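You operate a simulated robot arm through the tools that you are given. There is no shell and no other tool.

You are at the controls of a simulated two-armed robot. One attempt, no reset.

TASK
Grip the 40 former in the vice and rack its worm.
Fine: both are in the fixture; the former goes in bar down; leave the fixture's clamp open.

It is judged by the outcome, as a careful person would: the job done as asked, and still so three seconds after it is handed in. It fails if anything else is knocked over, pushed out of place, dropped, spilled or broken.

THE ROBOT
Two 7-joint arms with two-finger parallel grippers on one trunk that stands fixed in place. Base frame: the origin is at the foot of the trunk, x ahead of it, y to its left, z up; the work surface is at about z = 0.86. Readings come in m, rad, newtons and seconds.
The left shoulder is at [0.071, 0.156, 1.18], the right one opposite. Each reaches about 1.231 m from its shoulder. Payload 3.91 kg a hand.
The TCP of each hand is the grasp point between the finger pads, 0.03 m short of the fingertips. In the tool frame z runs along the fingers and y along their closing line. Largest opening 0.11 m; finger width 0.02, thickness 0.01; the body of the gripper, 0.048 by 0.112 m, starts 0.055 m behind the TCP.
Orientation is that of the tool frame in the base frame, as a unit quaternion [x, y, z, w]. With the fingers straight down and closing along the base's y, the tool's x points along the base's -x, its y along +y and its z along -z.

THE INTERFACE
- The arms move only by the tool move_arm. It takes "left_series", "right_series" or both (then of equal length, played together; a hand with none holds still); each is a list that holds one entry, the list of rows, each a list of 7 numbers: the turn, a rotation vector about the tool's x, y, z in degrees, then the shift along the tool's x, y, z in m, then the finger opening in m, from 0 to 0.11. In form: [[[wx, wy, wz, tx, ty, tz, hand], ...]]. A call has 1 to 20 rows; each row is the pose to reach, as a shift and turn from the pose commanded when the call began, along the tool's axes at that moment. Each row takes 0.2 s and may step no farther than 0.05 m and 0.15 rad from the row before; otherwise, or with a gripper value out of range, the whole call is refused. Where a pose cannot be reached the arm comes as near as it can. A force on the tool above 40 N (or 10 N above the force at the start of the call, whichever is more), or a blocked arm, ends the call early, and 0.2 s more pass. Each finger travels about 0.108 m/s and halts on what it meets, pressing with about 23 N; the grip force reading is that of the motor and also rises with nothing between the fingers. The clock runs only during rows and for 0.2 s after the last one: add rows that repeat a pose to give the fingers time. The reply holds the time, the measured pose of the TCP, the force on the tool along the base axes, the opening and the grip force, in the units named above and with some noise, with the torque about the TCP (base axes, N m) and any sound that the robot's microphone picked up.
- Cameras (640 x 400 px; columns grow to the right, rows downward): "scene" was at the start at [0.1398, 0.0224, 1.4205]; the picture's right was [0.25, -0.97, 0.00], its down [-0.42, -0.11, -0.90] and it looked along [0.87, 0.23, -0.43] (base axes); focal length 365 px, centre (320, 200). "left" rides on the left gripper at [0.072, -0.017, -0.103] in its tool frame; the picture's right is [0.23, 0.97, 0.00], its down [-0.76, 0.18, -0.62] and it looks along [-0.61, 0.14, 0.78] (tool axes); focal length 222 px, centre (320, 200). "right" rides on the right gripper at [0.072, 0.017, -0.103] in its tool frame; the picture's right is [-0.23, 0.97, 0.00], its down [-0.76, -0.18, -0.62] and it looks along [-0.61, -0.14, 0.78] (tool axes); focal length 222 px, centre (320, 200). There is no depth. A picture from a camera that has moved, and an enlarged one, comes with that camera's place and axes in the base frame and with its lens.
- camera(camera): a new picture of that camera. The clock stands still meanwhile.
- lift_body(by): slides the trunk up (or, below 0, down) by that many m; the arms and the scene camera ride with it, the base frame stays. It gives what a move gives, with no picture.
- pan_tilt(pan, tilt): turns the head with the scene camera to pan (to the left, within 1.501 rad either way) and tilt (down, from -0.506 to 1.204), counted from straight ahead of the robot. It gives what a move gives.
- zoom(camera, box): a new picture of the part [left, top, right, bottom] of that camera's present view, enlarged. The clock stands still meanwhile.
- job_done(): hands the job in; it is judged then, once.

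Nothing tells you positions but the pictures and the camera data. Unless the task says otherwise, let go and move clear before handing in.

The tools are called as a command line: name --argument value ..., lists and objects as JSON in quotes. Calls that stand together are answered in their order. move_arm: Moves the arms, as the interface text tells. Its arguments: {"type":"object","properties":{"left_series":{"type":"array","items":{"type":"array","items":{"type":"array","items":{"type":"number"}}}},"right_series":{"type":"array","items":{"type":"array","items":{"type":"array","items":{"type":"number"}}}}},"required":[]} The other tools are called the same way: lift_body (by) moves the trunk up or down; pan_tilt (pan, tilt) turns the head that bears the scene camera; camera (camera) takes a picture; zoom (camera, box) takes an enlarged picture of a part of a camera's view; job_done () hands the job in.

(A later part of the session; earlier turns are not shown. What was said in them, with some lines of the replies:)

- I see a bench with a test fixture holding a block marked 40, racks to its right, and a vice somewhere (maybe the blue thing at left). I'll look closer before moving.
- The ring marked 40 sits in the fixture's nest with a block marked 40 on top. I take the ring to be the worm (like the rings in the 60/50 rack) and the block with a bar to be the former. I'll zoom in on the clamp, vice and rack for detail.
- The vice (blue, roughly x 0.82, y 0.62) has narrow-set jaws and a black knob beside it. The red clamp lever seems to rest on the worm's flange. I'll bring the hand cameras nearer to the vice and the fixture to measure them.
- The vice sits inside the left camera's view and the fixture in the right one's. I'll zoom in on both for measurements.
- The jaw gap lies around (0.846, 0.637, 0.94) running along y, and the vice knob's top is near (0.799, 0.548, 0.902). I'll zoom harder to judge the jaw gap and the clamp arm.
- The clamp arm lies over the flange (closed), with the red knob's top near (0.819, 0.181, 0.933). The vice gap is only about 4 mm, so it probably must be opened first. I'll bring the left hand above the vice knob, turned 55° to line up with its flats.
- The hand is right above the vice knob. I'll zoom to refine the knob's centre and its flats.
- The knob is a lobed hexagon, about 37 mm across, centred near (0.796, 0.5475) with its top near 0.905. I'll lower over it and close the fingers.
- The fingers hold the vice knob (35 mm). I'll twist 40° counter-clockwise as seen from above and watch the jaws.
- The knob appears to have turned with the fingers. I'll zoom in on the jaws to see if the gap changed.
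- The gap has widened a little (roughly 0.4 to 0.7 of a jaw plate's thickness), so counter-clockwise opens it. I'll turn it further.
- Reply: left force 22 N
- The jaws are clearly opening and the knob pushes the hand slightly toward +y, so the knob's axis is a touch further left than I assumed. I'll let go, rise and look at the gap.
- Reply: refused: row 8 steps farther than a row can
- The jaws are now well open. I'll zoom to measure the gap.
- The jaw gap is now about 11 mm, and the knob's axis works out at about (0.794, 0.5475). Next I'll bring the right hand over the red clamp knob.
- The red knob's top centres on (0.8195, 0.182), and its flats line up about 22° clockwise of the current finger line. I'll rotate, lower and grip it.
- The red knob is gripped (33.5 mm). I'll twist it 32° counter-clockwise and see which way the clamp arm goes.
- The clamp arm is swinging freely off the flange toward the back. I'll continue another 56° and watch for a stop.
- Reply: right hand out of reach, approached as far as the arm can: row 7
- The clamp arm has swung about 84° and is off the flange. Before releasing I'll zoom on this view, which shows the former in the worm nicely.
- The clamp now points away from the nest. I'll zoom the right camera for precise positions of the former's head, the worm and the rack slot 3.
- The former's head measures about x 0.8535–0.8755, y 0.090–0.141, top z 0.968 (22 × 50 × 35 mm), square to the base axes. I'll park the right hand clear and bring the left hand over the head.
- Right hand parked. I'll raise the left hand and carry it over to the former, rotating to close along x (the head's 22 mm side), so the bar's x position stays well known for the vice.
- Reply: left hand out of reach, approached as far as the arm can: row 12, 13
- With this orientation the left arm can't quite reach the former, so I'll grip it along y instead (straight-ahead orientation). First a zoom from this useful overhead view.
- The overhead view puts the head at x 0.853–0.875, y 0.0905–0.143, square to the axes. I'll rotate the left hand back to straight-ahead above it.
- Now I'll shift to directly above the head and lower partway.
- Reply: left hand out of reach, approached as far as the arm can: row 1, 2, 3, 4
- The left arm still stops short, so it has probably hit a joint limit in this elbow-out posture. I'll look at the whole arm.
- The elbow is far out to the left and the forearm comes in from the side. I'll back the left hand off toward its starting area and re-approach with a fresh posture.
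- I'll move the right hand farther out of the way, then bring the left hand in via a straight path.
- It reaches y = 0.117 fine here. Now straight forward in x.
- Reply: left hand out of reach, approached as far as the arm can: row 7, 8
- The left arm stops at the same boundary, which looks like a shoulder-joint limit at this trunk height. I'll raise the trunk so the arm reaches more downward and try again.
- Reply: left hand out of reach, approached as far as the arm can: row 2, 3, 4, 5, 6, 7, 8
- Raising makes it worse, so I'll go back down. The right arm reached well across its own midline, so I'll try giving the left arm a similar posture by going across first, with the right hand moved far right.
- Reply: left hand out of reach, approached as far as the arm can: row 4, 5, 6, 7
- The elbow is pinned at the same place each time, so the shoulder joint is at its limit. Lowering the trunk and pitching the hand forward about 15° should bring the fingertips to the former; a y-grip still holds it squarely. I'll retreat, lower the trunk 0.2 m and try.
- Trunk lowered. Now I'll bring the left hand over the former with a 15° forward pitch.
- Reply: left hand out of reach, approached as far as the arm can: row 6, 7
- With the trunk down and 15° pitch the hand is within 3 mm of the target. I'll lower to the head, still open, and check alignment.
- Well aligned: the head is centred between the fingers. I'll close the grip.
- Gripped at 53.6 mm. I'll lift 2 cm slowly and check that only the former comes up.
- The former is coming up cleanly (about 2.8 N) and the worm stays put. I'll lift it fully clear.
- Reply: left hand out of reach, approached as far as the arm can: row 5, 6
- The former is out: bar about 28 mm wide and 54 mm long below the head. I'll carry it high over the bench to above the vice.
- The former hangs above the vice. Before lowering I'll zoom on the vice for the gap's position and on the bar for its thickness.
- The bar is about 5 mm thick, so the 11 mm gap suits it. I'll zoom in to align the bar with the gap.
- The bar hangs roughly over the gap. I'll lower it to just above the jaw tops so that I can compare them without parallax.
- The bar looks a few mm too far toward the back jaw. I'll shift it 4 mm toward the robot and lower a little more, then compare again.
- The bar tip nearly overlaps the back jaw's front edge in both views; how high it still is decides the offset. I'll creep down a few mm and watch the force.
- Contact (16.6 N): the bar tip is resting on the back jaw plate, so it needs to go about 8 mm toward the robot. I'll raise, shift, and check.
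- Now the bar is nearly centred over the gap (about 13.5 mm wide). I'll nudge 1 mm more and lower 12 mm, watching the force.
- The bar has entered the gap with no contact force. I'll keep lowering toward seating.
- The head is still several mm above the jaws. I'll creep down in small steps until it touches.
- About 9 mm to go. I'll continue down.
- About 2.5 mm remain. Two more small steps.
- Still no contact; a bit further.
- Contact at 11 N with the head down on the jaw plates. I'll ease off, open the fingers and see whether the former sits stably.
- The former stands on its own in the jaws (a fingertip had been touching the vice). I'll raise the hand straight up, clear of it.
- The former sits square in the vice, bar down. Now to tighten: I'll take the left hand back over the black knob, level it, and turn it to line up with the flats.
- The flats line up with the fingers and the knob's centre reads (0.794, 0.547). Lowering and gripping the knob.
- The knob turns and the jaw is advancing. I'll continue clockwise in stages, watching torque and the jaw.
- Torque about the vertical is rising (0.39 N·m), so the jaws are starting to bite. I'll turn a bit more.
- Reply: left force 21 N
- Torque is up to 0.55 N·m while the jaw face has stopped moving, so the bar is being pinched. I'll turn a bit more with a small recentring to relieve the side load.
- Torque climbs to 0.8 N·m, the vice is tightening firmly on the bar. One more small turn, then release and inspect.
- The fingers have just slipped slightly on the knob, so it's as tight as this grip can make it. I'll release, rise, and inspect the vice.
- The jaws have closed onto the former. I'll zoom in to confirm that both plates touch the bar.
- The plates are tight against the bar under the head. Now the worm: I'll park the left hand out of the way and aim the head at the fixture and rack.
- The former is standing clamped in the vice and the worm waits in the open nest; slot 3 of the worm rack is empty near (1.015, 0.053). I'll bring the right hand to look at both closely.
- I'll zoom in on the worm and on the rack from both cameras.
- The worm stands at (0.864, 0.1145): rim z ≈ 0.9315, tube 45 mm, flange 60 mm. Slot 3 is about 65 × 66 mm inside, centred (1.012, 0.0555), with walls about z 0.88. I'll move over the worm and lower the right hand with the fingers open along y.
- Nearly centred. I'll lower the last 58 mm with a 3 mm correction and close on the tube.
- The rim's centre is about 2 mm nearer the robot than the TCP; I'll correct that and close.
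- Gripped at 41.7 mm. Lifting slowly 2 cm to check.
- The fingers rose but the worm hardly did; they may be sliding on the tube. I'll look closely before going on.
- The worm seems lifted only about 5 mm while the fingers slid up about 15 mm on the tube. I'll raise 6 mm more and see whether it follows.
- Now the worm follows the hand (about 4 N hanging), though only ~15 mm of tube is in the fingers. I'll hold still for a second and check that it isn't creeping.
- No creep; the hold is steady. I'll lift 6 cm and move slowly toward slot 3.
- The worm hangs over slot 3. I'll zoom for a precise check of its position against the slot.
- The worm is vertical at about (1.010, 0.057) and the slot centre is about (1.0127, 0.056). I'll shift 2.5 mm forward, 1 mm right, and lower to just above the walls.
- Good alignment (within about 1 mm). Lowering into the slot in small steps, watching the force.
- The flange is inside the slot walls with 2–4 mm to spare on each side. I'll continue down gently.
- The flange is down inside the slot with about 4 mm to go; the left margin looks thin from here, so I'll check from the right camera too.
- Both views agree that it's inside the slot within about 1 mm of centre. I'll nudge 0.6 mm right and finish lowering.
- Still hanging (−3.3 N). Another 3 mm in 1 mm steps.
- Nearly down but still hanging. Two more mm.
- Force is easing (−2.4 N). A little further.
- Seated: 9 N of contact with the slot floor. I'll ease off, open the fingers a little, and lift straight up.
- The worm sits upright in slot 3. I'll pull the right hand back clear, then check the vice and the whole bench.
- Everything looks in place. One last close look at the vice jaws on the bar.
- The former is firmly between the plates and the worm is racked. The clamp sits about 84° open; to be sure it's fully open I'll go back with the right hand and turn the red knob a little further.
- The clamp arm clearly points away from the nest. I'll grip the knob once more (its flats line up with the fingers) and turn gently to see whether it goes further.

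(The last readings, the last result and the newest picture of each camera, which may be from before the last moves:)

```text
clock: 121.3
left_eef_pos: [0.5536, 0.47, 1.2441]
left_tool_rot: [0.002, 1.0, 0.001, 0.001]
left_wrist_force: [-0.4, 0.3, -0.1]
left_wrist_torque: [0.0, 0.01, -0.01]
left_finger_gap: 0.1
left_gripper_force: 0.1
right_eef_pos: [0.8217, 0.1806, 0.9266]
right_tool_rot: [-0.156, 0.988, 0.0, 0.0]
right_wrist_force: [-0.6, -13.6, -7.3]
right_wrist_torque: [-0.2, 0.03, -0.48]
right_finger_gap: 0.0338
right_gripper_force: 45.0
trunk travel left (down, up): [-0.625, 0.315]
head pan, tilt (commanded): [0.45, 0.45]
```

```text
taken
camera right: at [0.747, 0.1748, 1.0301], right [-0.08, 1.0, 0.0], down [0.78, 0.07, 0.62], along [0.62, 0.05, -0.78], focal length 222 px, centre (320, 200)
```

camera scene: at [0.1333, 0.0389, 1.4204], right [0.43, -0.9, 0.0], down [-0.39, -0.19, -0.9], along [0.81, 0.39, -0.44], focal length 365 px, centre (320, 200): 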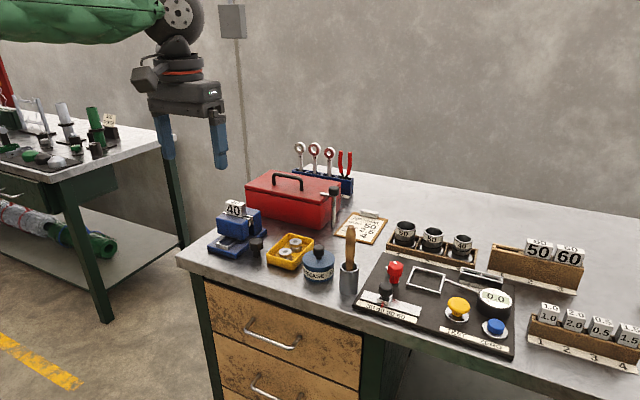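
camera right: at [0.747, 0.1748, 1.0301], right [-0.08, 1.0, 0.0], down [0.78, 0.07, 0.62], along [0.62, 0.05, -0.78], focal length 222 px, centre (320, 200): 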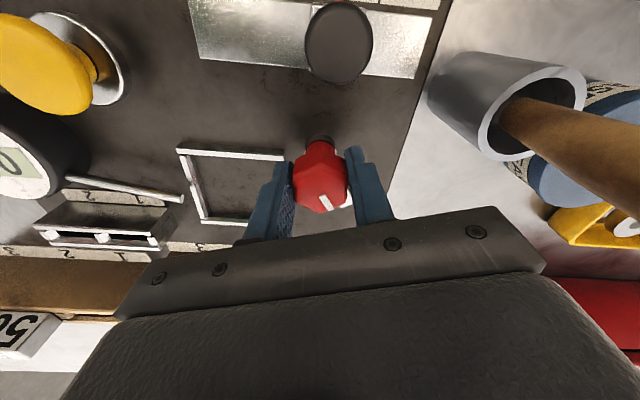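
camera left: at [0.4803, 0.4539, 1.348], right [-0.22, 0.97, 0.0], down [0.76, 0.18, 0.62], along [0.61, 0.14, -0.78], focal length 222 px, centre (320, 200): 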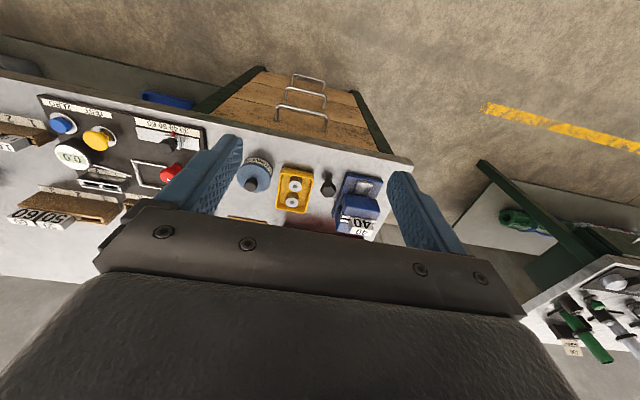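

Now there's a firm resistance (−0.48 N·m): the clamp is at its open stop. I'll release and withdraw.

move_arm --right_series '[[[0, 0, 3, 0, 0, 0, 0.03], [0, 0, 3, 0, 0, 0, 0.056], [0, 0, 3, 0, 0, 0, 0.056], [0, 0, 3, 0, 0, -0.03, 0.056], [0, 0, 3, 0, 0, -0.07, 0.056], [0, 0, 3, 0, 0, -0.11, 0.056], [0, 0, 3, 0, 0, -0.15, 0.056]]]'

camera --camera "right"

move_arm --right_series '[[[0, 0, 0, 0.01, -0.04, -0.02, 0.06], [0, 0, 0, 0.02, -0.08, -0.04, 0.06], [0, 0, 0, 0.03, -0.12, -0.06, 0.06], [0, 0, 0, 0.045, -0.16, -0.08, 0.06], [0, 0, 0, 0.06, -0.2, -0.1, 0.06], [0, 0, 0, 0.08, -0.24, -0.11, 0.06], [0, 0, 0, 0.1, -0.28, -0.12, 0.06], [0, 0, 0, 0.12, -0.32, -0.12, 0.06], [0, 0, 0, 0.14, -0.36, -0.12, 0.06], [0, 0, 0, 0.16, -0.4, -0.12, 0.06]]]'

camera --camera "scene"

zoom --camera "scene" --box '[350, 200, 500, 320]'

zoom --camera "scene" --box '[195, 180, 345, 300]'

```text
clock: 122.9
left_eef_pos: [0.5534, 0.4713, 1.2433]
left_tool_rot: [0.002, 1.0, -0.001, 0.0]
left_wrist_force: [0.2, 0.5, -0.3]
left_wrist_torque: [-0.05, -0.02, 0.01]
left_finger_gap: 0.0998
left_gripper_force: 0.2
right_eef_pos: [0.8198, 0.1827, 1.0765]
right_tool_rot: [-0.128, 0.992, 0.0, 0.0]
right_wrist_force: [0.0, 0.7, 0.4]
right_wrist_torque: [0.0, -0.02, -0.05]
right_finger_gap: 0.0561
right_gripper_force: 0.2
trunk travel left (down, up): [-0.625, 0.315]
head pan, tilt (commanded): [0.45, 0.45]
```

```text
taken
camera right: at [0.7452, 0.1814, 1.181], right [-0.03, 1.0, 0.0], down [0.78, 0.03, 0.62], along [0.62, 0.02, -0.78], focal length 222 px, centre (320, 200)
```

right: 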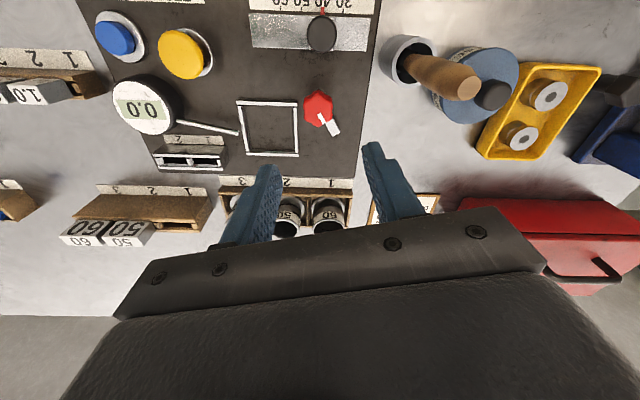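

```text
clock: 125.1
left_eef_pos: [0.553, 0.4694, 1.244]
left_tool_rot: [0.001, 1.0, 0.001, 0.0]
left_wrist_force: [-0.1, -0.1, 0.2]
left_wrist_torque: [0.0, -0.02, -0.01]
left_finger_gap: 0.1003
left_gripper_force: 0.0
right_eef_pos: [0.7675, -0.2506, 1.1941]
right_tool_rot: [-0.13, 0.992, 0.0, 0.0]
right_wrist_force: [-0.5, -1.0, -0.2]
right_wrist_torque: [0.02, 0.0, 0.0]
right_finger_gap: 0.0599
right_gripper_force: 0.1
trunk travel left (down, up): [-0.625, 0.315]
head pan, tilt (commanded): [0.45, 0.45]
```

```text
taken
camera scene: at [0.1327, 0.0375, 1.4206], right [0.44, -0.9, 0.0], down [-0.39, -0.19, -0.9], along [0.81, 0.39, -0.43], focal length 365 px, centre (320, 200)
```

scene: 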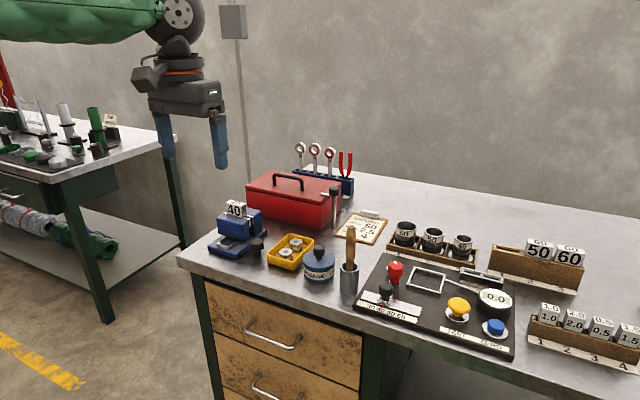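

```text
3.33 times, centred on (425, 260) of scene
camera zoom: at [0.1327, 0.0375, 1.4206], right [0.44, -0.9, 0.0], down [-0.39, -0.19, -0.9], along [0.81, 0.39, -0.43], focal length 1215 px, centre (-30, 0)
```

zoom: 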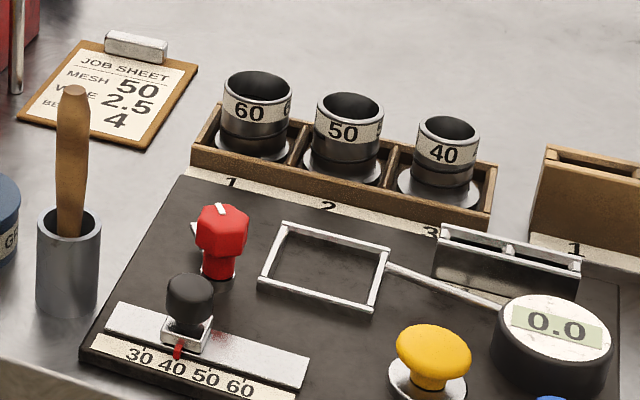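

```text
3.33 times, centred on (270, 240) of scene
camera zoom: at [0.1327, 0.0375, 1.4206], right [0.44, -0.9, 0.0], down [-0.39, -0.19, -0.9], along [0.81, 0.39, -0.43], focal length 1215 px, centre (487, 67)
```

zoom: 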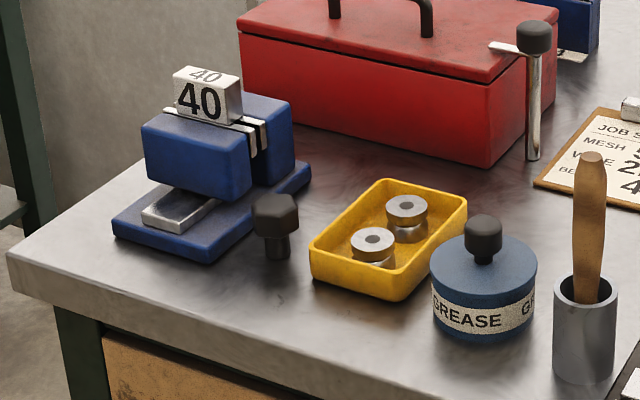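

The 40 former is gripped in the vice, bar down. Its worm stands in slot 3 of the worm rack and the fixture's clamp is fully open. Both hands are clear and nothing else looks moved, so I'm handing in.

job_done

```text
The job is handed in.
```

The 40 former is gripped in the vice, bar down, and its worm is standing upright in slot 3 of the worm rack. I left the fixture's clamp open, turned to its stop.

- **Vice:** I opened the jaws first to take the bar, then tightened the knob until my fingers slipped on it, at about 0.8 N·m. In the pictures the jaw plates sit tight against the bar. I did not tug the former to test the hold.
- **Worm:** My fingers slid about 15 mm up the tube on the first lift. After that it held steady, and it was set down in the slot without dropping.
- **Slot choice:** I took slot 3 as the worm's place because it was the empty one beside the 60 and 50.
- **Bench:** Both hands are clear, and nothing else looks moved in the last pictures.
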